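You operate a simulated robot arm through the tools that you are given. There is no shell and no other tool. Be economical: measure what you need, move in short steps, check, and stop when the job is done.

The job below is to be done with a simulated two-armed robot. You get a single attempt, and the scene is never put back.

## Task
Open the seals drawer, take the hex red cap from the inside of the seals drawer and put it on the small grey tray, then shut the drawer. Then put the grey mixer insert from the top of the tool chest on the air bay of the side bench. Then open the tools drawer, put the purple rag from the inside of the tools drawer on top of the teal band boards box and shut the drawer again. Then shut the rolls drawer. Then push the fittings drawer shut. The order counts.
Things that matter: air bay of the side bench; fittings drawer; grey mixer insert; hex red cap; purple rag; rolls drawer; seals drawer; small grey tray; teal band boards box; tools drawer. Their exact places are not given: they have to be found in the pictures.

Only the result counts: the job must be done as asked and must still hold three seconds after the hand-in. Knocking over, shifting, dropping, spilling or breaking anything else fails it. Lids that push on must go on centred and level and be pressed home; caps that screw on are set level and turned clockwise until they are tight.

## Robot
Two 7-joint arms with two-finger parallel grippers on one trunk, on a base that drives. Base frame: it is fixed to the floor where the robot stands at the start and does not move with it; the origin is under the middle of the robot, x ahead of it, y to its left, z up. Readings come in mm, rad, newtons and seconds.
The left shoulder is at the start at [60, 147, 543], the right one opposite. With the tool pointing down near the work surface each hand reaches from about 100 to 700 mm from the robot's upright axis, wherever it stands, measured 20 degrees to its own side. Places, roughly: air bay of the side bench [-1700, 1300, 800]; fittings drawer [500, -600, 700]; grey mixer insert [750, -250, 1000]; hex red cap (7x6x3 cm) [900, -100, 600]; purple rag (7x10x3 cm) [800, -300, 800]; rolls drawer [700, 0, 400]; seals drawer [900, -100, 600]; small grey tray (12x11x3 cm) [-800, 1000, 900]; teal band boards box [-3750, -250, 250]; tools drawer [800, -400, 800]. Payload 3.43 kg a hand.
The TCP of each hand is the grasp point between the finger pads, 30 mm short of the fingertips. In the tool frame z runs along the fingers and y along their closing line. The gripper opens to 94 mm. The fingers are 28 mm wide and 10 mm thick; the gripper's body (50 by 96 mm) begins 55 mm behind the TCP.
Orientation is that of the tool frame in the base frame, as [roll, pitch, yaw] about the fixed x, y, z axes, in that order (R = Rz(yaw) Ry(pitch) Rx(roll)). With the fingers straight down and closing along the base's y, the tool's x points along the base's -x, its y along +y and its z along -z.

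## Interface
- The arms move only by the tool nudge_tool. It takes "left_increments", "right_increments" or both (then of equal length, played together; a hand with none holds still); each is a list of rows, each an object (a shift or turn left out is 0, a gripper value left out holds the last) with "dp": the shift along the base's x, y, z in mm, a list of three; "rot": the turn, a rotation vector about the base's x, y, z in rad, a list of three; "claw": the gripper command, from -1 (shut) to 1 (fully open), values between in proportion. In form: [{"dp": [tx, ty, tz], "rot": [wx, wy, wz], "claw": claw}, ...]. A call has 1 to 12 rows; each row shifts and turns the commanded pose from where the row before left it. Rows are played at 5 a second. More than 50 mm and 0.15 rad between two rows, or a gripper value outside its range, and nothing of the call is played. Where a pose cannot be reached the arm comes as near as it can. A force on the tool above 40 N (or 10 N above the force at the start of the call, whichever is more), or a blocked arm, ends the call early, and 0.2 s more pass. The fingers move at their own pace (about 72 mm/s each) and stop on an object; they squeeze with about 23 N. The grip force told is the motor's: it shows also when the fingers shut on nothing. Time passes only in rows, and 0.2 s behind the last, so rows that do not move let the fingers close. It gives the time, the measured TCP pose, the force on the tool (base axes), the opening and the grip force at its end, in the units of the frame above (readings bear some noise), with the torque about the TCP (base axes, N m) and any sound that the robot's microphone picked up.
- Cameras (640 x 400 px; columns grow to the right, rows downward): "scene" is now at [56.9, -14.9, 1176.5]; the picture's right is [-0.18, -0.98, 0.00], its down [-0.58, 0.10, -0.81] and it looks along [0.80, -0.14, -0.58] (base axes); focal length 265 px, centre (320, 200). "left" rides on the left gripper at [76, -14, -103] in its tool frame; the picture's right is [0.18, 0.98, 0.00], its down [-0.75, 0.14, -0.64] and it looks along [-0.63, 0.12, 0.77] (tool axes); focal length 243 px, centre (320, 200). "right" rides on the right gripper at [76, 14, -103] in its tool frame; the picture's right is [-0.18, 0.98, 0.00], its down [-0.75, -0.14, -0.64] and it looks along [-0.63, -0.12, 0.77] (tool axes); focal length 243 px, centre (320, 200).
- capture(camera): a new picture of that camera. No time passes.
- lift_body(by): slides the trunk up (or, below 0, down) by that many mm; the arms and the scene camera ride with it, the base frame stays. It gives what a move gives, with no picture.
- steer(legs): drives the robot by 1 to 6 legs, each [ahead, left, turn to the left] in mm, mm and rad, along the robot's own axes; the way and the turn of a leg run together, so that a leg with both is an arc; at most 1500 mm and 3.142 rad a leg. The arms and the cameras ride along, it lands a little off, and it stops where it bumps. It gives what a move gives.
- pan_tilt(pan, tilt): turns the head with the scene camera to pan (to the left, within 1.501 rad either way) and tilt (down, from -0.506 to 1.204), counted from straight ahead of the robot. It gives what a move gives.
- point_at(camera, pixels): for up to 12 pixels [column, row] of the newest picture of that camera ("zoom" is the newest enlarged one), the place [x, y, z] in the base frame of the surface seen there, good to about 2 mm. No time passes.
- inspect(camera, box): a new picture of the part [left, top, right, bottom] of that camera's present view, enlarged. No time passes.
- close_job(): hands the job in; it is judged then, once.

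Work in short steps. Measure before you move; look again where a grasp or a placing could have gone wrong, and mend it. You have 124 turns and 144 pictures in all, those below and enlarged ones among them. Open the grippers and draw the arms clear of the work before you hand the job in, unless the task says otherwise; then end with one line.

The tools are called as name(argument=value, ...) on one line, values as JSON. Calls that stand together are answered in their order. nudge_tool: Moves the arms, as the interface text tells. Its arguments: {"type":"object","properties":{"left_increments":{"type":"array"},"right_increments":{"type":"array"}},"required":[]} The other tools are called the same way: lift_body (by) slides the trunk up or down; steer (legs) drives the base; pan_tilt (pan, tilt) turns the head that bears the scene camera; capture (camera) takes a picture; point_at (camera, pixels) gives the place of the surface under pixels of a picture; inspect (camera, box) takes an enlarged picture of a part of a camera's view; close_job () hands the job in.

At the start:

```text
t: 0.0
left_position: [308.3, 29.9, 999.2]
left_tcp_rot: [3.141, 0.002, 3.141]
left_wrist_force: [-1.0, 0.1, -0.1]
left_torque: [0.03, -0.04, -0.02]
left_opening: 93.8
left_finger_force: 0.1
right_position: [304.3, -331.7, 999.2]
right_tcp_rot: [3.141, 0.001, 3.141]
right_wrist_force: [-0.2, 0.5, -0.2]
right_torque: [-0.04, 0.03, -0.02]
right_opening: 94.2
right_finger_force: 0.1
trunk travel left (down, up): [-250.0, 0.0]
robot x, y, heading: [1.6, -1.4, 0.004]
head pan, tilt: [-0.176, 0.623]
```

scene: 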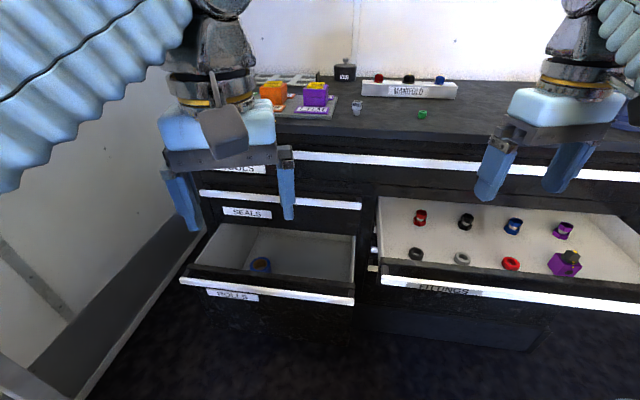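
right: 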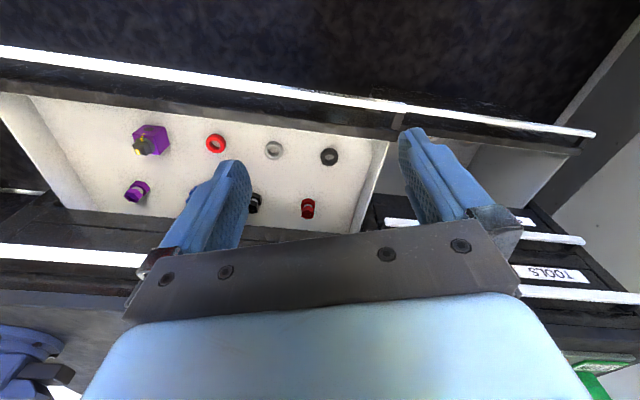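
left: 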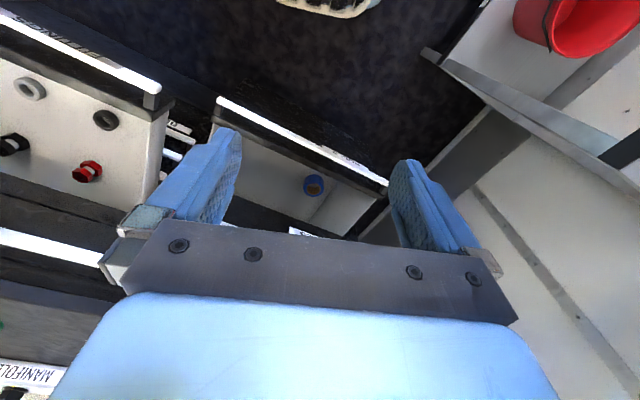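

The scene shows the chest: the seals drawer handle near (280,200), the rolls drawer open below it, fittings open on the right. I measure the key points.

point_at(camera="scene", pixels=[[215, 193], [280, 201], [350, 206], [245, 213], [270, 291], [190, 281], [350, 300], [300, 155], [240, 168], [430, 283], [620, 300], [345, 70]])

inspect(camera="scene", box=[160, 50, 480, 310])

```text
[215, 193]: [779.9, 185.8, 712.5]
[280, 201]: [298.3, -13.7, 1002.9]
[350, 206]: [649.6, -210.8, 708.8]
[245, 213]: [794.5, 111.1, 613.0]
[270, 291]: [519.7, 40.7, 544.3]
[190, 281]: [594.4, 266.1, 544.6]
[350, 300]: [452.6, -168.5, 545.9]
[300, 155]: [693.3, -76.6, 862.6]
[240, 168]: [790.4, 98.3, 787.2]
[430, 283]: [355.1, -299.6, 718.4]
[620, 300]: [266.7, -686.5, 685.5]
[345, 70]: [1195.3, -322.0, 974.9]
```

```text
1.54 times, centred on (320, 180) of scene
```

zoom: 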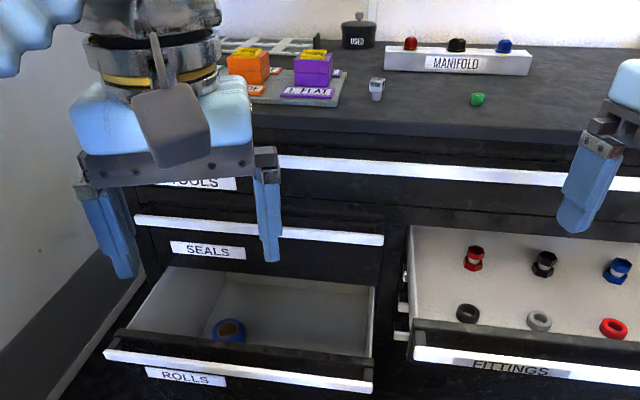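

The chest front runs along about (0.31,0.95), so its inward normal is about (0.95,-0.31). I turn to face it squarely and look with the head to the left of centre.

steer(legs=[[0, 0, -0.32]])

pan_tilt(pan=0.0, tilt=0.62)

capture(camera="scene")

```text
t: 1.4
left_position: [304.2, -68.1, 999.3]
left_tcp_rot: [-3.14, 0.001, 2.817]
left_wrist_force: [-0.7, -0.2, -0.4]
left_torque: [-0.05, 0.0, 0.0]
left_opening: 94.2
left_finger_force: 0.1
right_position: [182.1, -411.3, 999.6]
right_tcp_rot: [3.14, 0.001, 2.819]
right_wrist_force: [-0.2, 1.0, -0.9]
right_torque: [-0.02, -0.04, 0.01]
right_opening: 93.9
right_finger_force: 0.0
trunk travel left (down, up): [-250.0, 0.0]
robot x, y, heading: [-1.7, 1.0, -0.324]
head pan, tilt: [-0.176, 0.623]
```

```text
t: 2.1
left_position: [303.5, -68.0, 1000.1]
left_tcp_rot: [-3.14, 0.001, 2.819]
left_wrist_force: [1.1, 0.0, 0.0]
left_torque: [0.04, 0.01, 0.0]
left_opening: 94.0
left_finger_force: 0.0
right_position: [183.4, -411.8, 998.6]
right_tcp_rot: [3.14, 0.001, 2.821]
right_wrist_force: [-0.1, -0.2, -0.3]
right_torque: [0.04, 0.01, 0.01]
right_opening: 94.0
right_finger_force: 0.1
trunk travel left (down, up): [-250.0, 0.0]
robot x, y, heading: [-0.9, -2.9, -0.32]
head pan, tilt: [0.0, 0.62]
```

```text
139 pictures are left
```

scene: 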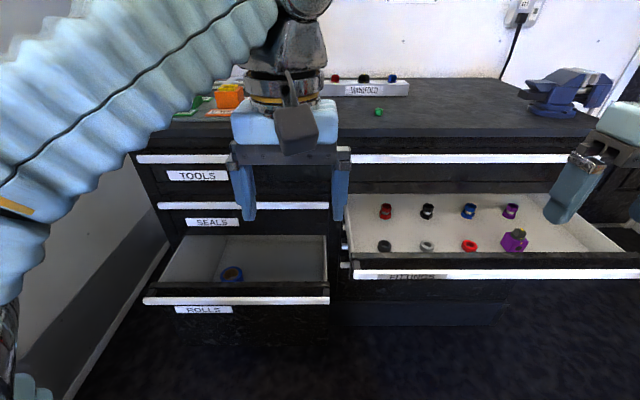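

Now the chest is square in the picture. I enlarge the seals handle (150–330, 190–230) to judge its shape.

inspect(camera="scene", box=[130, 140, 350, 320])

point_at(camera="scene", pixels=[[165, 205], [200, 203], [200, 206], [200, 209], [215, 214], [290, 205], [325, 206], [235, 299], [235, 303], [235, 293], [180, 158], [420, 158]])

```text
2.22 times, centred on (240, 230) of scene
```

zoom: 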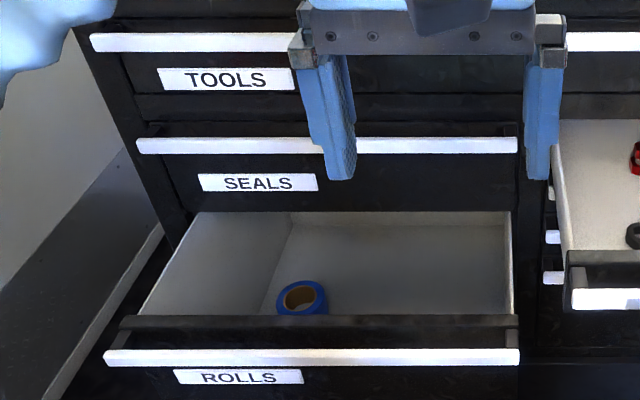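

```text
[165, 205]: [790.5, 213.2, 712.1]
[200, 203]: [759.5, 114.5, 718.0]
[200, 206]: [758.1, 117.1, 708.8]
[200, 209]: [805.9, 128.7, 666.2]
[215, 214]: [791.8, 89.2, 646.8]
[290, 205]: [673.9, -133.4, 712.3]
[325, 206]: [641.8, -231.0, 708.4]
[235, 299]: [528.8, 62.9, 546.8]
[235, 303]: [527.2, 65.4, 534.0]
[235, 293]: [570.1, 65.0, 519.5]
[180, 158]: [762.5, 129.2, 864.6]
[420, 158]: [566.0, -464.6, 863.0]
```

The bars are ~10 mm thick with a gap behind them (bar at depth 681, face at 725). I bring the left hand to a horizontal pose with the fingers closing vertically, in front of the seals handle.

nudge_tool(left_increments=[{"dp": [13.8, 9.6, -10.6], "rot": [0.0552, -0.1089, -0.0863]}, {"dp": [13.8, 9.6, -10.6], "rot": [0.0552, -0.1089, -0.0863]}, {"dp": [13.8, 9.6, -10.6], "rot": [0.0552, -0.1089, -0.0863]}, {"dp": [13.8, 9.6, -10.6], "rot": [0.0552, -0.1089, -0.0863]}, {"dp": [13.8, 9.6, -10.6], "rot": [0.0552, -0.1089, -0.0863]}, {"dp": [13.8, 9.6, -10.6], "rot": [0.0552, -0.1089, -0.0863]}, {"dp": [13.8, 9.6, -10.6], "rot": [0.0552, -0.1089, -0.0863]}])

capture(camera="scene")

```text
t: 3.7
left_position: [400.4, -1.9, 925.3]
left_tcp_rot: [2.353, 0.337, 2.031]
left_wrist_force: [0.1, -0.8, 0.0]
left_torque: [-0.01, -0.01, 0.02]
left_opening: 94.1
left_finger_force: 0.0
right_position: [182.7, -411.8, 1000.2]
right_tcp_rot: [-3.141, 0.003, 2.818]
right_wrist_force: [1.1, -0.3, 0.6]
right_torque: [0.0, 0.02, 0.01]
right_opening: 94.3
right_finger_force: 0.0
trunk travel left (down, up): [-250.0, 0.0]
robot x, y, heading: [-0.5, -0.0, -0.324]
head pan, tilt: [0.0, 0.62]
```

```text
137 pictures are left
```

scene: 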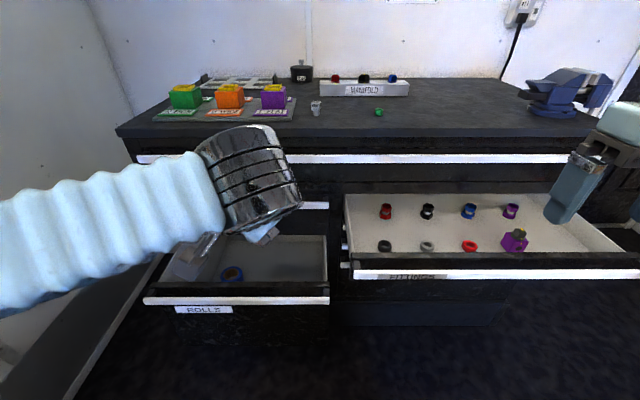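

It follows well. I play the second half of the turn.

nudge_tool(left_increments=[{"dp": [13.8, 9.6, -10.6], "rot": [0.0552, -0.1089, -0.0863]}, {"dp": [13.8, 9.6, -10.6], "rot": [0.0552, -0.1089, -0.0863]}, {"dp": [13.8, 9.6, -10.6], "rot": [0.0552, -0.1089, -0.0863]}, {"dp": [13.8, 9.6, -10.6], "rot": [0.0552, -0.1089, -0.0863]}, {"dp": [13.8, 9.6, -10.6], "rot": [0.0552, -0.1089, -0.0863]}, {"dp": [13.8, 9.6, -10.6], "rot": [0.0552, -0.1089, -0.0863]}, {"dp": [13.8, 9.6, -10.6], "rot": [0.0552, -0.1089, -0.0863]}, {}])

inspect(camera="scene", box=[110, 50, 430, 250])

capture(camera="left")

```text
t: 5.5
left_position: [509.5, 62.8, 862.2]
left_tcp_rot: [1.575, -0.005, 1.253]
left_wrist_force: [-0.3, 0.2, -0.3]
left_torque: [0.02, -0.01, 0.01]
left_opening: 93.9
left_finger_force: 0.1
left hand out of reach, approached as far as the arm can: row 7
right_position: [183.0, -411.5, 999.0]
right_tcp_rot: [3.141, 0.004, 2.819]
right_wrist_force: [0.2, -0.5, -0.6]
right_torque: [-0.01, -0.03, -0.01]
right_opening: 94.3
right_finger_force: 0.1
trunk travel left (down, up): [-250.0, 0.0]
robot x, y, heading: [0.9, -3.0, -0.323]
head pan, tilt: [0.0, 0.62]
```

```text
2.00 times, centred on (270, 150) of scene
```

zoom: 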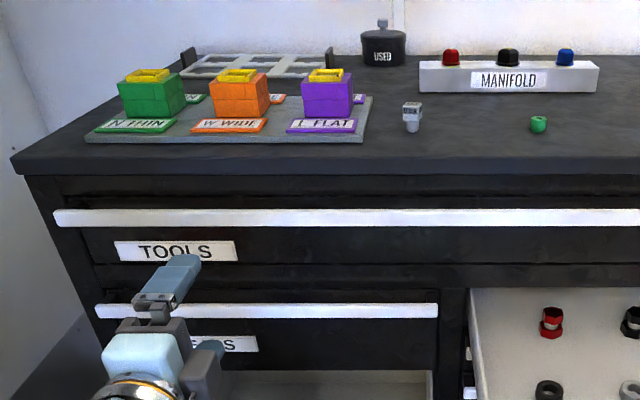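

```text
135 pictures are left
```

left: 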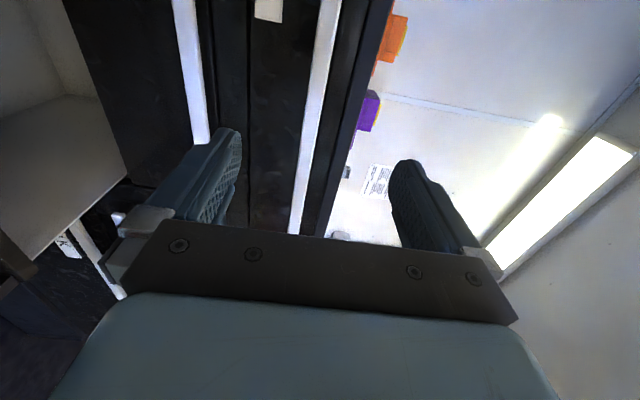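

The hand is horizontal at depth 463, over u≈221. I lower it to bar height (z≈713) and see whether the arm follows.

nudge_tool(left_increments=[{"dp": [0, 0, -30]}, {"dp": [0, 0, -30]}, {"dp": [0, 0, -30]}, {"dp": [0, 0, -30]}, {"dp": [0, 0, -29]}, {}])

```text
t: 6.9
left_position: [531.3, 57.1, 737.2]
left_tcp_rot: [1.706, 0.139, 1.28]
left_wrist_force: [-0.5, 1.1, 0.8]
left_torque: [0.03, 0.02, -0.02]
left_opening: 93.8
left_finger_force: 0.1
left hand out of reach, approached as far as the arm can: row 1, 2, 3, 4, 5
right_position: [162.3, -391.1, 993.2]
right_tcp_rot: [-3.092, -0.021, 2.765]
right_wrist_force: [-1.4, 0.0, 0.9]
right_torque: [-0.01, -0.07, -0.01]
right_opening: 93.7
right_finger_force: 0.1
trunk travel left (down, up): [-250.0, 0.0]
robot x, y, heading: [-15.2, -7.4, -0.3]
head pan, tilt: [0.0, 0.62]
stopped in row 6 (left hand): the arm was blocked; the commanded pose is now the measured one
```

The arm was blocked and the base got pushed slightly; I look at what it touches.

capture(camera="scene")

pan_tilt(pan=0.6, tilt=1.0)

capture(camera="scene")

```text
134 pictures are left
```

scene: 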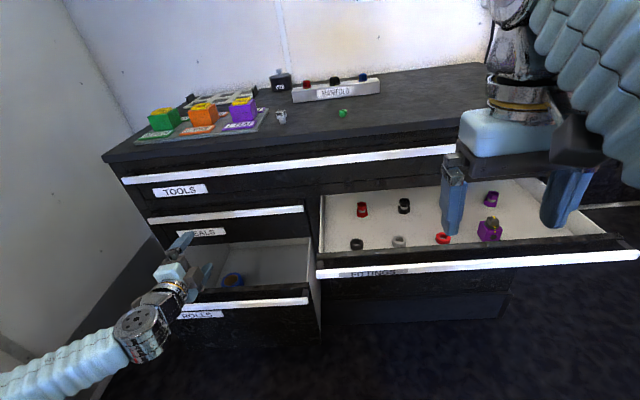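

```text
t: 7.9
left_position: [529.4, 56.6, 736.5]
left_tcp_rot: [1.71, 0.144, 1.282]
left_wrist_force: [0.5, -0.3, -0.2]
left_torque: [-0.01, -0.01, 0.03]
left_opening: 93.8
left_finger_force: 0.1
right_position: [160.2, -389.8, 990.5]
right_tcp_rot: [-3.093, -0.024, 2.77]
right_wrist_force: [0.2, 0.0, -0.3]
right_torque: [0.03, 0.0, 0.03]
right_opening: 94.0
right_finger_force: 0.1
trunk travel left (down, up): [-250.0, 0.0]
robot x, y, heading: [-20.9, -4.3, -0.296]
head pan, tilt: [0.6, 1.0]
```

```text
133 pictures are left
```

scene: 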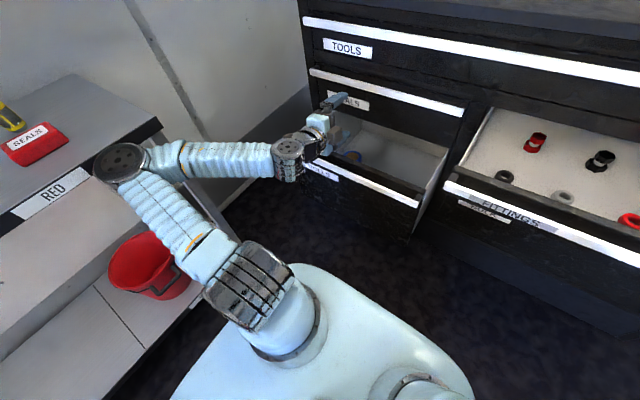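

The left elbow has come down on the bench at the left (120,160) and tips the robot. I raise the hand again to relieve it.

nudge_tool(left_increments=[{"dp": [-5, 0, 30]}, {"dp": [-5, 0, 30]}, {"dp": [-5, 0, 30]}, {"dp": [-5, 0, 30]}, {}])

capture(camera="scene")

```text
t: 8.2
left_position: [570.2, 166.3, 656.2]
left_tcp_rot: [1.733, 0.356, 1.307]
left_wrist_force: [23.2, 43.0, -22.9]
left_torque: [-0.98, -1.42, -3.45]
left_opening: 94.0
left_finger_force: 0.0
right_position: [221.3, -230.9, 992.7]
right_tcp_rot: [-2.893, -0.002, 2.668]
right_wrist_force: [10.6, 22.7, -5.7]
right_torque: [-2.0, 0.97, -0.04]
right_opening: 94.0
right_finger_force: 0.0
trunk travel left (down, up): [-250.0, 0.0]
robot x, y, heading: [-8.9, -12.4, -0.316]
head pan, tilt: [0.6, 1.0]
stopped in row 1 (left hand): the arm was blocked; the commanded pose is now the measured one
```

```text
132 pictures are left
```

scene: 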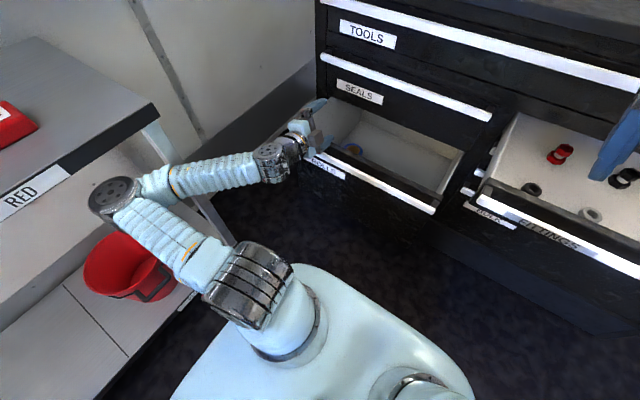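

The elbow has slipped off the bench edge; I let things settle with an idle row and look again.

nudge_tool(left_increments=[{}, {}])

capture(camera="scene")

point_at(camera="scene", pixels=[[115, 190], [60, 180], [140, 108], [100, 130], [30, 195], [310, 130], [325, 150], [270, 155], [345, 150], [420, 208], [120, 260], [150, 130]])

```text
t: 8.8
left_position: [541.8, 147.7, 710.8]
left_tcp_rot: [1.651, 0.225, 1.278]
left_wrist_force: [-0.7, -0.1, -1.0]
left_torque: [0.01, 0.03, 0.0]
left_opening: 94.0
left_finger_force: 0.1
right_position: [182.0, -273.6, 1005.6]
right_tcp_rot: [-2.976, -0.005, 2.775]
right_wrist_force: [-0.9, -0.6, 1.3]
right_torque: [0.02, -0.02, 0.0]
right_opening: 93.7
right_finger_force: 0.1
trunk travel left (down, up): [-250.0, 0.0]
robot x, y, heading: [-24.8, -2.9, -0.297]
head pan, tilt: [0.6, 1.0]
```

```text
131 pictures are left
```

scene: 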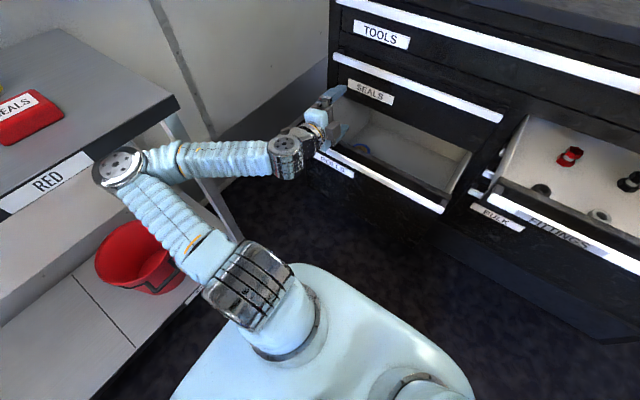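

```text
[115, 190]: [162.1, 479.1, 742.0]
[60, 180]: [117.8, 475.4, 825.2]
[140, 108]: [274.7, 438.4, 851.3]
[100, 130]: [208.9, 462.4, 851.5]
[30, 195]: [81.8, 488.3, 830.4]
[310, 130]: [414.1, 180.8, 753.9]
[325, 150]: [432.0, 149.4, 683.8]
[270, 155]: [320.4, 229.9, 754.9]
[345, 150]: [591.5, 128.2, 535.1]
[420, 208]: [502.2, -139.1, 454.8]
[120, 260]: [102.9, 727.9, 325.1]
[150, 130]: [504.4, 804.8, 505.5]
```

The elbow (about y 480, z 742) is wedged against the bench's front edge (y≈450–490, z 850). I drive the base to its right, away from the bench.

steer(legs=[[0, -150, 0]])

capture(camera="scene")

```text
t: 9.5
left_position: [541.9, 148.6, 706.1]
left_tcp_rot: [1.67, 0.229, 1.288]
left_wrist_force: [-0.1, 0.4, -0.9]
left_torque: [0.01, 0.03, 0.0]
left_opening: 93.9
left_finger_force: 0.0
right_position: [188.9, -276.5, 1005.2]
right_tcp_rot: [-2.974, -0.014, 2.776]
right_wrist_force: [-0.3, 0.2, 0.2]
right_torque: [-0.04, -0.01, 0.03]
right_opening: 94.2
right_finger_force: 0.0
trunk travel left (down, up): [-250.0, 0.0]
robot x, y, heading: [-21.1, -2.9, -0.291]
head pan, tilt: [0.6, 1.0]
stopped in leg 1: the robot was blocked; the commanded pose is now the measured one
```

```text
130 pictures are left
```

scene: 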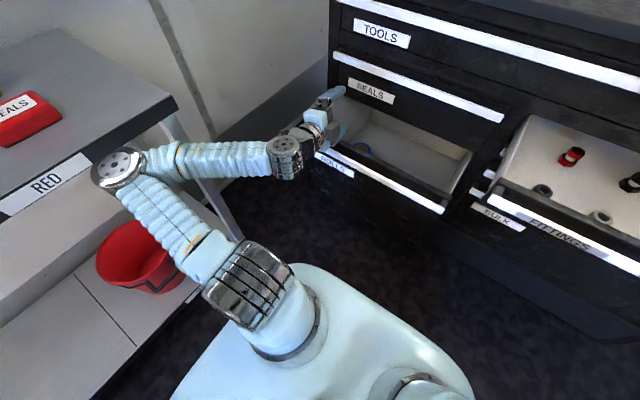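

The base is blocked; I check the right side for what holds it.

pan_tilt(pan=-0.6, tilt=1.1)

capture(camera="scene")

```text
t: 10.9
left_position: [543.4, 148.1, 706.8]
left_tcp_rot: [1.667, 0.228, 1.286]
left_wrist_force: [-0.4, -0.9, 0.0]
left_torque: [0.01, 0.03, -0.01]
left_opening: 94.1
left_finger_force: 0.1
right_position: [186.8, -277.1, 1003.6]
right_tcp_rot: [-2.978, -0.014, 2.775]
right_wrist_force: [-0.8, 0.3, 0.1]
right_torque: [-0.01, -0.01, 0.02]
right_opening: 93.9
right_finger_force: 0.0
trunk travel left (down, up): [-250.0, 0.0]
robot x, y, heading: [-23.6, -1.1, -0.292]
head pan, tilt: [-0.6, 1.1]
```

```text
129 pictures are left
```

scene: 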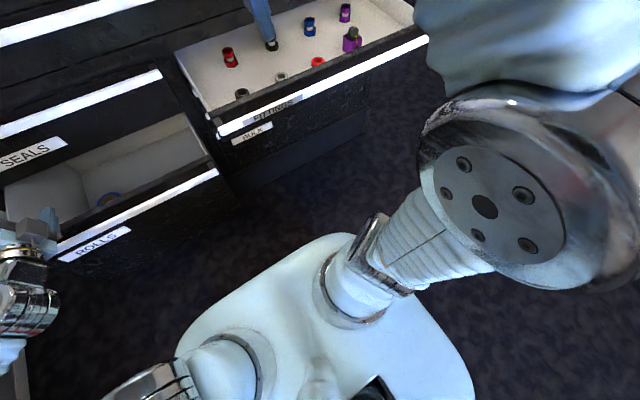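

Nothing on the right. I try drawing the left hand inward and forward so that the elbow comes off the bench.

nudge_tool(left_increments=[{"dp": [4, -20, 5]}, {"dp": [4, -20, 5]}, {"dp": [4, -20, 5]}, {}])

pan_tilt(pan=0.8, tilt=0.9)

capture(camera="scene")

```text
t: 12.1
left_position: [526.8, 138.8, 714.4]
left_tcp_rot: [1.681, 0.239, 1.357]
left_wrist_force: [0.1, 0.1, 0.2]
left_torque: [0.02, 0.05, 0.01]
left_opening: 93.8
left_finger_force: 0.0
right_position: [179.3, -254.1, 1008.1]
right_tcp_rot: [-2.973, -0.009, 2.825]
right_wrist_force: [-0.9, 0.2, 0.8]
right_torque: [-0.07, 0.0, 0.01]
right_opening: 94.0
right_finger_force: 0.0
trunk travel left (down, up): [-250.0, 0.0]
robot x, y, heading: [-45.8, 9.0, -0.239]
head pan, tilt: [-0.6, 1.1]
stopped in row 4 (left hand): the arm was blocked; the commanded pose is now the measured one
```

```text
t: 13.6
left_position: [527.8, 139.3, 713.9]
left_tcp_rot: [1.677, 0.234, 1.357]
left_wrist_force: [0.1, -0.6, 0.3]
left_torque: [0.03, -0.01, -0.02]
left_opening: 93.8
left_finger_force: 0.0
right_position: [175.9, -255.9, 1005.0]
right_tcp_rot: [-2.977, -0.006, 2.825]
right_wrist_force: [0.0, 0.1, 0.0]
right_torque: [-0.01, 0.02, 0.03]
right_opening: 93.9
right_finger_force: 0.0
trunk travel left (down, up): [-250.0, 0.0]
robot x, y, heading: [-42.7, 4.0, -0.243]
head pan, tilt: [0.799, 0.901]
```

```text
128 pictures are left
```

scene: 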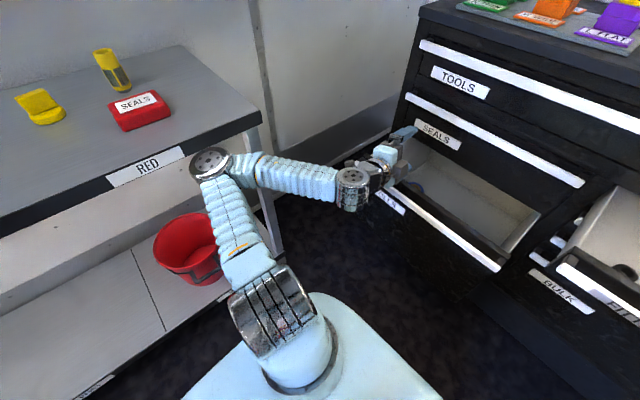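

I enlarge the elbow region (150–280, 120–230) to understand the contact.

inspect(camera="scene", box=[130, 110, 450, 310])

point_at(camera="scene", pixels=[[210, 163], [195, 155], [225, 152], [232, 165], [250, 122], [180, 155], [110, 190], [255, 175], [265, 195], [80, 225], [340, 185], [380, 165]])

```text
2.00 times, centred on (290, 210) of scene
```

zoom: 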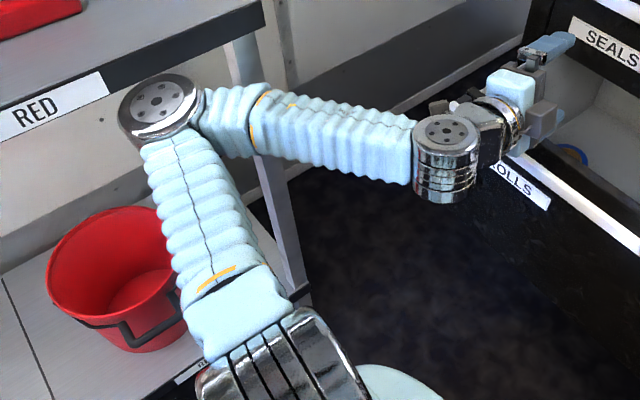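

```text
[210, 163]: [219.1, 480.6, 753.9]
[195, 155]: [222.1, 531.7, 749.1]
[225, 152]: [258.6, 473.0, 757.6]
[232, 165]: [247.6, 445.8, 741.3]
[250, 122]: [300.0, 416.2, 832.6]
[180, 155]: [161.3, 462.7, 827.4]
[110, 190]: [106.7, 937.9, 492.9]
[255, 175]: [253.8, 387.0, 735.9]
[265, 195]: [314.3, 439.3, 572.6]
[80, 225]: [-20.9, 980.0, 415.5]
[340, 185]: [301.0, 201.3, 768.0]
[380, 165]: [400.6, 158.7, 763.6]
```

The elbow sits beneath the bench top and next to its leg (about (310,435)). I try driving back and right a little.

steer(legs=[[-60, 0, 0], [0, -80, 0]])

```text
t: 15.2
left_position: [457.6, 71.6, 709.8]
left_tcp_rot: [1.686, 0.239, 1.353]
left_wrist_force: [0.2, -1.3, -0.8]
left_torque: [-0.03, 0.02, -0.01]
left_opening: 93.9
left_finger_force: 0.0
right_position: [109.4, -318.3, 1002.5]
right_tcp_rot: [-2.97, -0.018, 2.822]
right_wrist_force: [0.6, 0.6, 0.5]
right_torque: [0.01, 0.01, 0.0]
right_opening: 94.0
right_finger_force: 0.0
trunk travel left (down, up): [-250.0, 0.0]
robot x, y, heading: [-122.0, -54.2, -0.24]
head pan, tilt: [0.799, 0.901]
```

It moved free. I look again to see whether the robot stands level.

pan_tilt(pan=0.3, tilt=0.8)

capture(camera="scene")

point_at(camera="scene", pixels=[[360, 160], [450, 200], [330, 200], [400, 230], [30, 70], [100, 120], [60, 110]])

```text
t: 16.2
left_position: [456.7, 72.3, 709.7]
left_tcp_rot: [1.687, 0.239, 1.353]
left_wrist_force: [0.4, 0.0, 0.0]
left_torque: [0.02, 0.01, -0.01]
left_opening: 93.9
left_finger_force: 0.2
right_position: [111.5, -318.1, 1002.6]
right_tcp_rot: [-2.972, -0.018, 2.822]
right_wrist_force: [0.2, -0.9, -0.2]
right_torque: [-0.02, -0.03, 0.01]
right_opening: 94.2
right_finger_force: 0.1
trunk travel left (down, up): [-250.0, 0.0]
robot x, y, heading: [-120.0, -56.2, -0.248]
head pan, tilt: [0.3, 0.799]
```

```text
126 pictures are left
```

scene: 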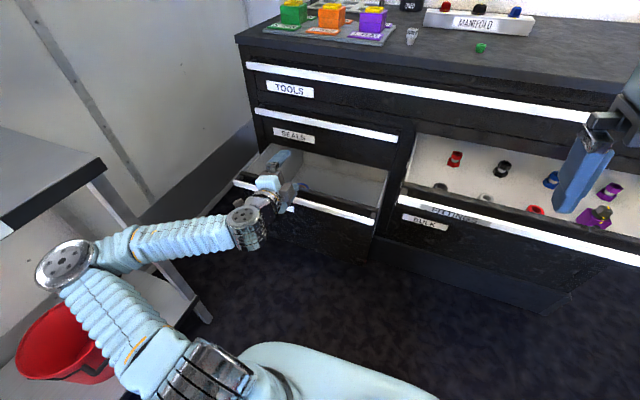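

```text
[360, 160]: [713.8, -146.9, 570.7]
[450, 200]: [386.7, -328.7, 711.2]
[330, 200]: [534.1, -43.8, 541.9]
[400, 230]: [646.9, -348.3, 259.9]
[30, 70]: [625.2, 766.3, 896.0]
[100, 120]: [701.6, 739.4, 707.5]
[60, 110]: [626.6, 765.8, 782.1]
```

The robot seems level again and nothing moved visibly. I square up with the chest, further right so the elbow keeps off the bench.

steer(legs=[[0, -60, -0.075]])

nudge_tool(left_increments=[{"rot": [0.0983, -0.0865, -0.0449]}, {"rot": [0.0983, -0.0865, -0.0449]}, {}])

pan_tilt(pan=0.3, tilt=0.7)

capture(camera="scene")

```text
t: 17.1
left_position: [449.4, -30.4, 709.9]
left_tcp_rot: [1.685, 0.239, 1.277]
left_wrist_force: [-0.3, -0.6, 0.2]
left_torque: [0.01, 0.01, -0.02]
left_opening: 94.0
left_finger_force: 0.1
right_position: [73.4, -393.6, 1004.0]
right_tcp_rot: [-2.97, -0.017, 2.747]
right_wrist_force: [0.3, 0.9, -0.5]
right_torque: [-0.04, 0.03, 0.0]
right_opening: 93.8
right_finger_force: 0.0
trunk travel left (down, up): [-250.0, 0.0]
robot x, y, heading: [-133.0, -119.1, -0.319]
head pan, tilt: [0.3, 0.799]
```

```text
t: 17.9
left_position: [450.4, -25.2, 722.2]
left_tcp_rot: [1.592, -0.007, 1.172]
left_wrist_force: [0.4, -0.9, -0.3]
left_torque: [-0.01, 0.0, -0.03]
left_opening: 94.0
left_finger_force: 0.0
left hand out of reach, approached as far as the arm can: row 2
right_position: [74.1, -394.5, 1002.9]
right_tcp_rot: [-2.971, -0.018, 2.748]
right_wrist_force: [0.2, 0.1, 0.4]
right_torque: [0.01, -0.01, 0.03]
right_opening: 94.0
right_finger_force: 0.0
trunk travel left (down, up): [-250.0, 0.0]
robot x, y, heading: [-132.4, -117.3, -0.322]
head pan, tilt: [0.3, 0.799]
```

```text
t: 18.6
left_position: [449.7, -25.2, 721.4]
left_tcp_rot: [1.595, -0.006, 1.176]
left_wrist_force: [0.3, 0.1, 0.1]
left_torque: [0.03, -0.01, 0.03]
left_opening: 94.1
left_finger_force: 0.1
right_position: [73.1, -394.7, 1002.3]
right_tcp_rot: [-2.971, -0.017, 2.747]
right_wrist_force: [-0.3, -0.5, -0.5]
right_torque: [0.01, 0.0, -0.02]
right_opening: 93.9
right_finger_force: 0.1
trunk travel left (down, up): [-250.0, 0.0]
robot x, y, heading: [-133.5, -114.6, -0.319]
head pan, tilt: [0.3, 0.7]
```

```text
125 pictures are left
```

scene: 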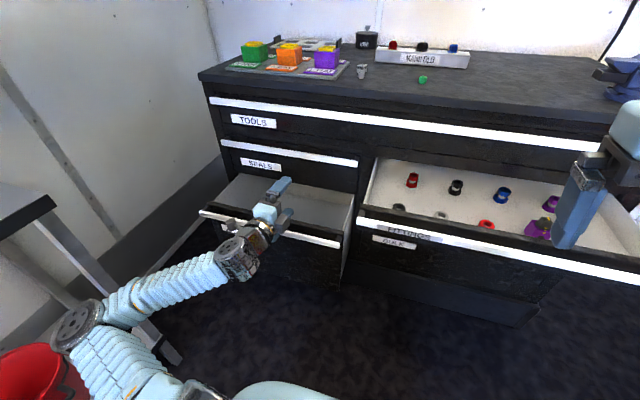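

The hand is level at depth 434, u≈119, z 721. I advance toward the bar in steps, correcting yaw a little.

nudge_tool(left_increments=[{"dp": [34.7, 6.0, -1.5], "rot": [0, 0, 0.013]}, {"dp": [34.7, 6.0, -1.5], "rot": [0, 0, 0.013]}, {"dp": [34.7, 6.0, -1.5], "rot": [0, 0, 0.013]}, {"dp": [34.7, 6.0, -1.5], "rot": [0, 0, 0.013]}, {"dp": [34.7, 6.0, -1.5], "rot": [0, 0, 0.013]}, {"dp": [34.7, 6.0, -1.5], "rot": [-0.01, 0, 0.013]}, {}])

capture(camera="scene")

capture(camera="left")

```text
t: 20.2
left_position: [657.7, 9.2, 714.5]
left_tcp_rot: [1.585, 0.006, 1.254]
left_wrist_force: [-0.2, 0.6, 0.0]
left_torque: [0.02, -0.02, 0.0]
left_opening: 94.0
left_finger_force: 0.0
right_position: [72.7, -393.9, 1003.3]
right_tcp_rot: [-2.97, -0.018, 2.747]
right_wrist_force: [-0.7, 0.3, -0.2]
right_torque: [-0.01, -0.04, 0.01]
right_opening: 94.0
right_finger_force: 0.0
trunk travel left (down, up): [-250.0, 0.0]
robot x, y, heading: [-133.5, -115.3, -0.321]
head pan, tilt: [0.3, 0.7]
```

```text
124 pictures are left
```

scene: 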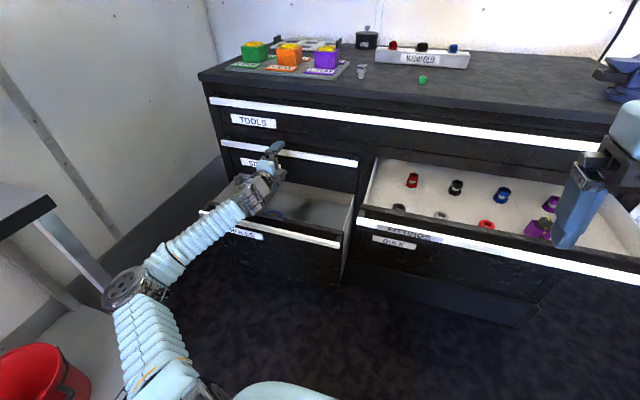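

```text
123 pictures are left
```

left: 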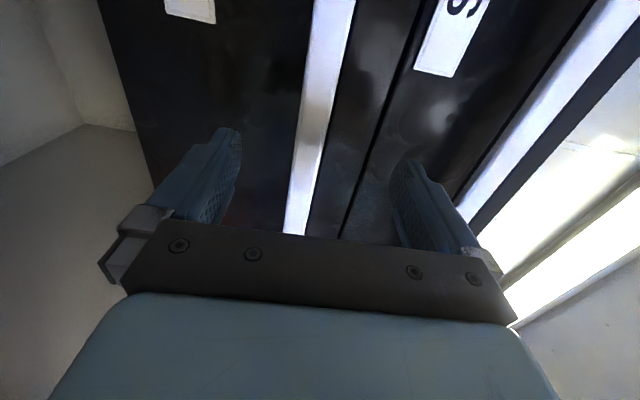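

The bar runs between the fingers (left picture, near (310,130)). I measure it for centring.

point_at(camera="left", pixels=[[308, 130], [296, 130], [325, 130], [300, 200], [345, 130], [270, 130]])

```text
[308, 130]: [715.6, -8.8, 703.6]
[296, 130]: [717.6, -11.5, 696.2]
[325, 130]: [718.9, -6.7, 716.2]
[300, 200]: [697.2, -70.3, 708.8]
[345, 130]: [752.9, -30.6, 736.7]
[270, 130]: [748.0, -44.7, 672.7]
```

Bar at depth 681, z≈706, face at 723. I advance 63 mm, drop 8 mm and close.

nudge_tool(left_increments=[{"dp": [20, -6.7, -4]}, {"dp": [20, -6.7, -4]}, {"dp": [19.5, -6.5, 0]}, {"claw": -1}, {"claw": -1}, {"claw": -1}])

```text
t: 21.6
left_position: [716.2, -10.1, 705.8]
left_tcp_rot: [1.586, 0.004, 1.25]
left_wrist_force: [2.6, 1.0, 8.8]
left_torque: [0.37, -0.15, -0.06]
left_opening: 26.4
left_finger_force: 42.0
right_position: [73.4, -394.3, 1002.6]
right_tcp_rot: [-2.969, -0.016, 2.747]
right_wrist_force: [-0.2, -0.2, 0.8]
right_torque: [0.01, -0.04, -0.06]
right_opening: 94.0
right_finger_force: 0.1
trunk travel left (down, up): [-250.0, 0.0]
robot x, y, heading: [-136.9, -117.0, -0.318]
head pan, tilt: [0.3, 0.7]
```

Gripped at 26 mm opening. I pull along the normal outward, 200 mm.

nudge_tool(left_increments=[{"dp": [-19, 6.35, 0]}, {"dp": [-19, 6.35, 0]}, {"dp": [-19, 6.35, 0]}, {"dp": [-19, 6.35, 0]}, {"dp": [-19, 6.35, 0]}, {"dp": [-19, 6.35, 0]}, {"dp": [-19, 6.35, 0]}, {"dp": [-19, 6.35, 0]}, {"dp": [-19, 6.35, 0]}, {"dp": [-19, 6.35, 0]}, {}])

capture(camera="scene")

```text
t: 24.0
left_position: [524.7, 52.7, 707.5]
left_tcp_rot: [1.588, 0.003, 1.251]
left_wrist_force: [-4.9, -13.7, 9.5]
left_torque: [0.42, -0.22, -1.06]
left_opening: 26.4
left_finger_force: 45.1
right_position: [73.2, -395.6, 1002.5]
right_tcp_rot: [-2.972, -0.019, 2.747]
right_wrist_force: [0.1, 0.1, -0.4]
right_torque: [0.02, 0.02, 0.01]
right_opening: 93.9
right_finger_force: 0.0
trunk travel left (down, up): [-250.0, 0.0]
robot x, y, heading: [-136.5, -117.2, -0.324]
head pan, tilt: [0.3, 0.7]
```

```text
122 pictures are left
```

scene: 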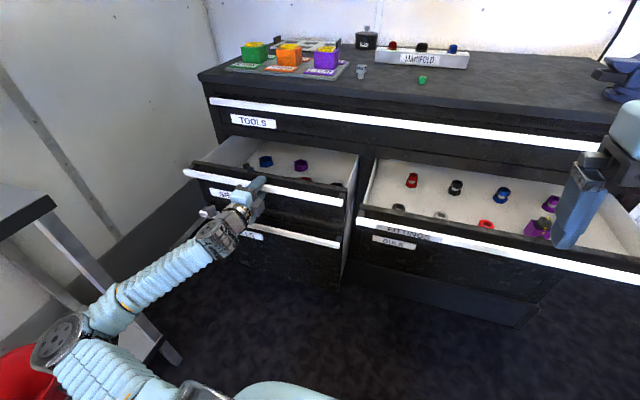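

The drawer is out about 200 mm; caps show in it. I release, draw the hand back 40 mm, and enlarge the inside.

nudge_tool(left_increments=[{"claw": 1}, {"claw": 1}, {"dp": [-28, 9.5, 0]}, {"dp": [-28, 9.5, 0]}, {}])

inspect(camera="scene", box=[170, 120, 370, 245])

```text
t: 25.2
left_position: [471.2, 72.5, 705.4]
left_tcp_rot: [1.584, 0.005, 1.252]
left_wrist_force: [-0.6, -0.4, 1.2]
left_torque: [-0.02, 0.0, -0.02]
left_opening: 93.9
left_finger_force: 0.0
right_position: [73.4, -394.5, 1003.6]
right_tcp_rot: [-2.971, -0.018, 2.748]
right_wrist_force: [-0.4, -0.4, -0.1]
right_torque: [0.02, 0.03, 0.0]
right_opening: 94.0
right_finger_force: 0.1
trunk travel left (down, up): [-250.0, 0.0]
robot x, y, heading: [-134.2, -115.1, -0.319]
head pan, tilt: [0.3, 0.7]
```

```text
3.20 times, centred on (270, 182) of scene
```

zoom: 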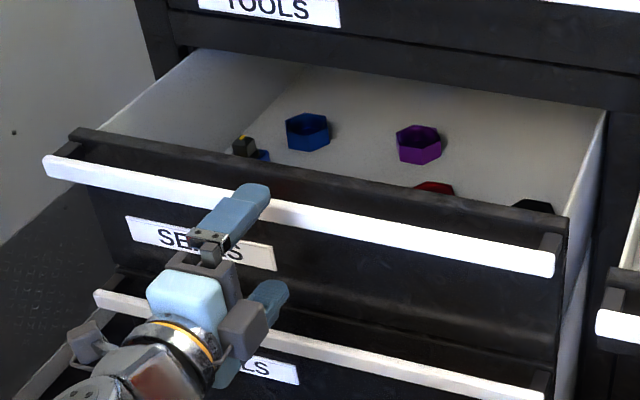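

A red hex cap shows just behind the drawer front (zoom (435,187)). I locate the points there.

point_at(camera="zoom", pixels=[[435, 187], [450, 188], [420, 187], [417, 143], [405, 125], [440, 130], [440, 160], [400, 200], [535, 205], [350, 185], [300, 215], [480, 170]])

```text
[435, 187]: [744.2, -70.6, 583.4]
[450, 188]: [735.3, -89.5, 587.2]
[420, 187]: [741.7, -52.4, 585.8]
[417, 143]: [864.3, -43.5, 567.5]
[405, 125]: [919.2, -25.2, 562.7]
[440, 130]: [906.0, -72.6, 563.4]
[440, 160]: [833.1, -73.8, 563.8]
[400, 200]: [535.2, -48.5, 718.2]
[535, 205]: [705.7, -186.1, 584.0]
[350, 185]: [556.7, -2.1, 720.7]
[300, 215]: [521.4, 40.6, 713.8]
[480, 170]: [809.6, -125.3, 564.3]
```

The red cap sits at about depth 700, partly under the tools bar (681), so the drawer should come out further. I drive the base back 100 mm, regrip the bar and pull again.

steer(legs=[[-100, 0, 0]])

```text
t: 26.4
left_position: [374.6, 105.0, 705.1]
left_tcp_rot: [1.586, 0.007, 1.253]
left_wrist_force: [0.3, 0.6, 0.0]
left_torque: [-0.01, 0.01, -0.01]
left_opening: 93.8
left_finger_force: 0.0
right_position: [-21.0, -362.8, 1003.1]
right_tcp_rot: [-2.971, -0.019, 2.747]
right_wrist_force: [-0.1, 0.2, 0.4]
right_torque: [-0.01, -0.01, 0.03]
right_opening: 93.8
right_finger_force: 0.0
trunk travel left (down, up): [-250.0, 0.0]
robot x, y, heading: [-235.5, -86.0, -0.317]
head pan, tilt: [0.3, 0.7]
```

Now forward 160 mm to the bar and grip, then pull.

nudge_tool(left_increments=[{"dp": [30.3, -10.1, 0.3]}, {"dp": [30.3, -10.1, 0.3]}, {"dp": [30.3, -10.1, 0]}, {"dp": [30.3, -10.1, 0]}, {"dp": [30.3, -10.1, 0]}, {"claw": -1}, {"claw": -1}, {"claw": -1}])

nudge_tool(left_increments=[{"dp": [-19, 6.35, 0]}, {"dp": [-19, 6.35, 0]}, {"dp": [-19, 6.35, 0]}, {"dp": [-19, 6.35, 0]}, {"dp": [-19, 6.35, 0]}, {}])

capture(camera="scene")

```text
t: 28.2
left_position: [527.4, 52.7, 707.3]
left_tcp_rot: [1.591, 0.003, 1.25]
left_wrist_force: [2.3, -0.2, 3.7]
left_torque: [0.33, -0.18, -0.14]
left_opening: 26.6
left_finger_force: 41.4
right_position: [-21.3, -362.6, 1002.5]
right_tcp_rot: [-2.971, -0.017, 2.748]
right_wrist_force: [0.4, 0.7, -0.5]
right_torque: [-0.01, -0.01, 0.03]
right_opening: 93.9
right_finger_force: 0.0
trunk travel left (down, up): [-250.0, 0.0]
robot x, y, heading: [-230.4, -86.4, -0.322]
head pan, tilt: [0.3, 0.7]
```

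```text
t: 29.6
left_position: [431.3, 85.3, 706.7]
left_tcp_rot: [1.587, 0.004, 1.253]
left_wrist_force: [-2.1, -3.3, 1.3]
left_torque: [0.24, -0.2, -1.13]
left_opening: 26.4
left_finger_force: 45.0
right_position: [-22.0, -364.0, 1003.3]
right_tcp_rot: [-2.97, -0.017, 2.747]
right_wrist_force: [-0.8, -0.3, 0.0]
right_torque: [-0.02, 0.01, -0.02]
right_opening: 94.0
right_finger_force: 0.1
trunk travel left (down, up): [-250.0, 0.0]
robot x, y, heading: [-231.9, -80.8, -0.319]
head pan, tilt: [0.3, 0.7]
```

```text
120 pictures are left
```

scene: 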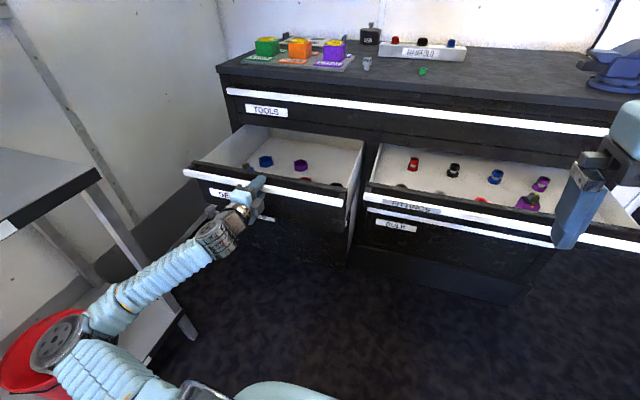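

The drawer is 297 mm out. I release and back off, and measure where the elbow is against the bench.

nudge_tool(left_increments=[{"claw": 1}, {"claw": 1}, {"dp": [-28, 9.5, 0]}, {"dp": [-28, 9.5, 0]}, {}])

capture(camera="scene")

point_at(camera="scene", pixels=[[50, 335], [30, 320], [90, 180], [40, 210], [10, 225], [10, 335], [120, 220], [185, 330]])

```text
t: 30.8
left_position: [375.2, 105.7, 706.9]
left_tcp_rot: [1.586, 0.004, 1.255]
left_wrist_force: [0.1, -0.4, -0.6]
left_torque: [-0.01, 0.0, -0.01]
left_opening: 94.0
left_finger_force: 0.2
right_position: [-21.9, -363.5, 1002.3]
right_tcp_rot: [-2.971, -0.017, 2.75]
right_wrist_force: [0.4, 0.0, 0.6]
right_torque: [0.02, -0.01, 0.01]
right_opening: 94.2
right_finger_force: 0.1
trunk travel left (down, up): [-250.0, 0.0]
robot x, y, heading: [-230.0, -82.6, -0.319]
head pan, tilt: [0.3, 0.7]
```

```text
119 pictures are left
```

scene: 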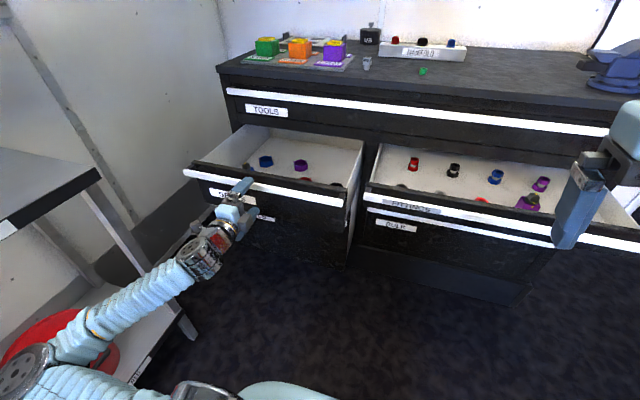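

```text
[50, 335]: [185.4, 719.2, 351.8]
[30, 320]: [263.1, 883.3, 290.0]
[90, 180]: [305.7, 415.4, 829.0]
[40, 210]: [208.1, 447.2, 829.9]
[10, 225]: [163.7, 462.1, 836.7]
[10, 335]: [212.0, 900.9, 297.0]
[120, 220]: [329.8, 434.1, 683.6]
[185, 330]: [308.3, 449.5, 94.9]
```

Elbow is clear of the bench. I turn the left hand back to pointing down while rising.

nudge_tool(left_increments=[{"dp": [0, 0, 15], "rot": [-0.0552, 0.1089, 0.0863]}, {"dp": [0, 0, 15], "rot": [-0.0552, 0.1089, 0.0863]}, {"dp": [0, 0, 15], "rot": [-0.0552, 0.1089, 0.0863]}, {"dp": [0, 0, 15], "rot": [-0.0552, 0.1089, 0.0863]}, {"dp": [0, 0, 15], "rot": [-0.0552, 0.1089, 0.0863]}, {"dp": [0, 0, 15], "rot": [-0.0552, 0.1089, 0.0863]}, {"dp": [0, 0, 15], "rot": [-0.0552, 0.1089, 0.0863]}, {"dp": [0, 0, 15], "rot": [-0.0552, 0.1089, 0.0863]}, {"dp": [0, 0, 15], "rot": [-0.0552, 0.1089, 0.0863]}, {"dp": [0, 0, 15], "rot": [-0.0552, 0.1089, 0.0863]}, {"dp": [0, 0, 15], "rot": [-0.0552, 0.1089, 0.0863]}, {"dp": [0, 0, 15], "rot": [-0.0552, 0.1089, 0.0863]}])

nudge_tool(left_increments=[{"dp": [0, 0, 15], "rot": [-0.0552, 0.1089, 0.0863]}, {"dp": [0, 0, 15], "rot": [-0.0552, 0.1089, 0.0863]}, {}])

capture(camera="scene")

```text
t: 33.4
left_position: [375.4, 104.6, 885.8]
left_tcp_rot: [2.97, 0.158, 2.639]
left_wrist_force: [1.1, -0.3, 0.3]
left_torque: [0.0, -0.01, 0.02]
left_opening: 94.2
left_finger_force: 0.0
right_position: [-21.7, -362.2, 1002.3]
right_tcp_rot: [-2.971, -0.017, 2.748]
right_wrist_force: [-0.6, -0.5, -0.1]
right_torque: [0.0, -0.01, 0.0]
right_opening: 93.9
right_finger_force: 0.1
trunk travel left (down, up): [-250.0, 0.0]
robot x, y, heading: [-230.8, -82.6, -0.32]
head pan, tilt: [0.3, 0.7]
```

```text
t: 34.2
left_position: [375.8, 104.7, 917.0]
left_tcp_rot: [-3.125, -0.002, 2.829]
left_wrist_force: [0.3, 0.1, 0.7]
left_torque: [0.0, 0.02, 0.0]
left_opening: 94.1
left_finger_force: 0.1
right_position: [-21.6, -362.4, 1003.3]
right_tcp_rot: [-2.969, -0.019, 2.746]
right_wrist_force: [0.0, -0.2, 0.1]
right_torque: [-0.03, -0.03, -0.01]
right_opening: 93.9
right_finger_force: 0.1
trunk travel left (down, up): [-250.0, 0.0]
robot x, y, heading: [-229.1, -84.1, -0.323]
head pan, tilt: [0.3, 0.7]
```

```text
118 pictures are left
```

scene: 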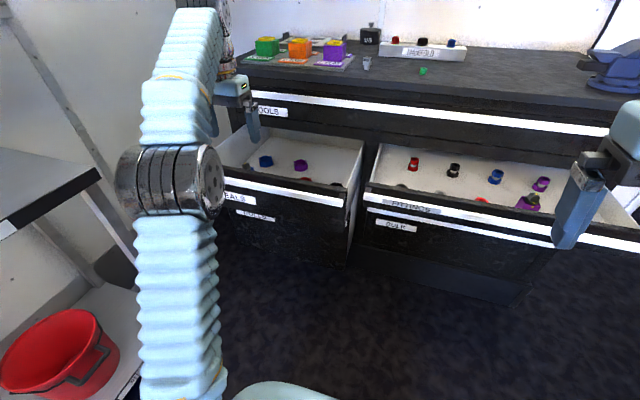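

The left hand points down again. I drive 150 mm ahead so the hand goes over the drawer, then look with the left camera.

steer(legs=[[150, 0, 0]])

capture(camera="left")

capture(camera="scene")

```text
t: 35.5
left_position: [516.9, 57.8, 917.1]
left_tcp_rot: [-3.127, 0.001, 2.83]
left_wrist_force: [0.3, 0.2, 0.4]
left_torque: [0.0, -0.01, 0.02]
left_opening: 94.1
left_finger_force: 0.2
right_position: [121.2, -409.1, 1002.3]
right_tcp_rot: [-2.972, -0.015, 2.748]
right_wrist_force: [-0.2, 0.3, 0.2]
right_torque: [0.03, 0.0, -0.01]
right_opening: 94.3
right_finger_force: 0.0
trunk travel left (down, up): [-250.0, 0.0]
robot x, y, heading: [-89.8, -129.0, -0.314]
head pan, tilt: [0.3, 0.7]
```

```text
117 pictures are left
```

left: 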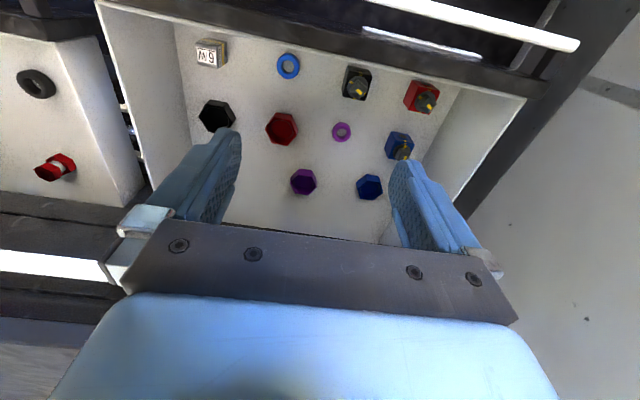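

```text
116 pictures are left
```

scene: 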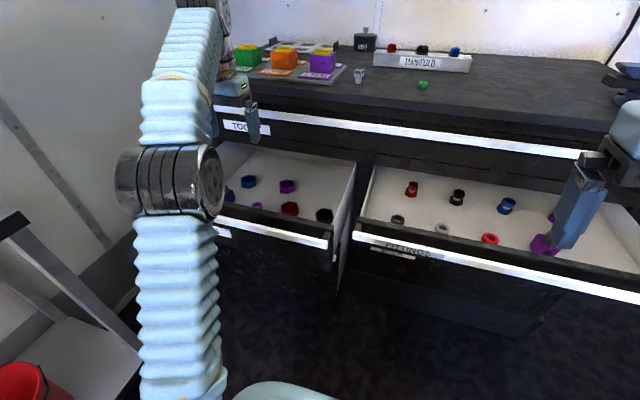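

The red hex cap is at (282,128) in the left picture. I enlarge and measure it.

inspect(camera="left", box=[180, 30, 460, 205])

point_at(camera="left", pixels=[[282, 130], [267, 117], [290, 115], [299, 127], [291, 142], [276, 144], [265, 131], [305, 150], [250, 110], [342, 132], [215, 115], [304, 182]])

```text
2.29 times, centred on (320, 118) of left
```

zoom: 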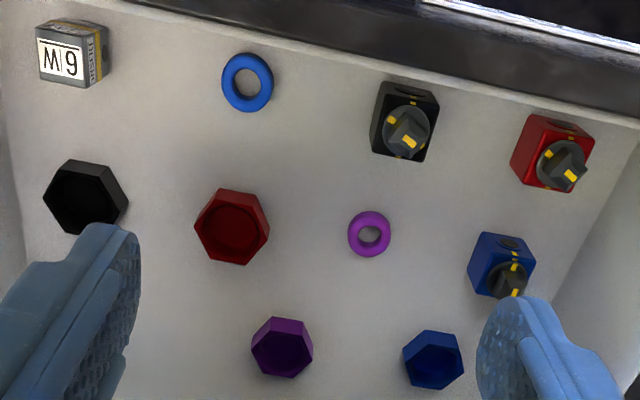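

```text
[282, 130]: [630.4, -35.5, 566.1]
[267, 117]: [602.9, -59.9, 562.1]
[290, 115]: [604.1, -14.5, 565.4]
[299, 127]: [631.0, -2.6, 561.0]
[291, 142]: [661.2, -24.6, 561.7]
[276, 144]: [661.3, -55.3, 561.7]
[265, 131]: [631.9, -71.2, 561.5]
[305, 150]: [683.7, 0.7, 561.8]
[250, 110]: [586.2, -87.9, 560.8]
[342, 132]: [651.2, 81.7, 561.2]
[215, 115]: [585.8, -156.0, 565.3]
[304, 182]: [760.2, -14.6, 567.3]
```

I measure rim points of the cap in the enlarged picture.

point_at(camera="zoom", pixels=[[218, 192], [252, 195], [266, 236], [244, 262], [203, 248], [198, 224], [212, 208], [258, 212], [262, 250], [224, 256], [232, 225], [235, 196]])

```text
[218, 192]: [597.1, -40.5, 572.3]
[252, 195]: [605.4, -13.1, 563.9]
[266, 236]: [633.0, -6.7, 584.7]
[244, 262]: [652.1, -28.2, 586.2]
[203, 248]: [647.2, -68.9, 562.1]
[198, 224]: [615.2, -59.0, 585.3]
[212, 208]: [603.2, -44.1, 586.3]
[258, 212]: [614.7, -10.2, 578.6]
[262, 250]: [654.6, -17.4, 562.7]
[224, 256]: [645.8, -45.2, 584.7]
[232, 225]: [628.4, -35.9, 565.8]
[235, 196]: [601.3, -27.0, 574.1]
```

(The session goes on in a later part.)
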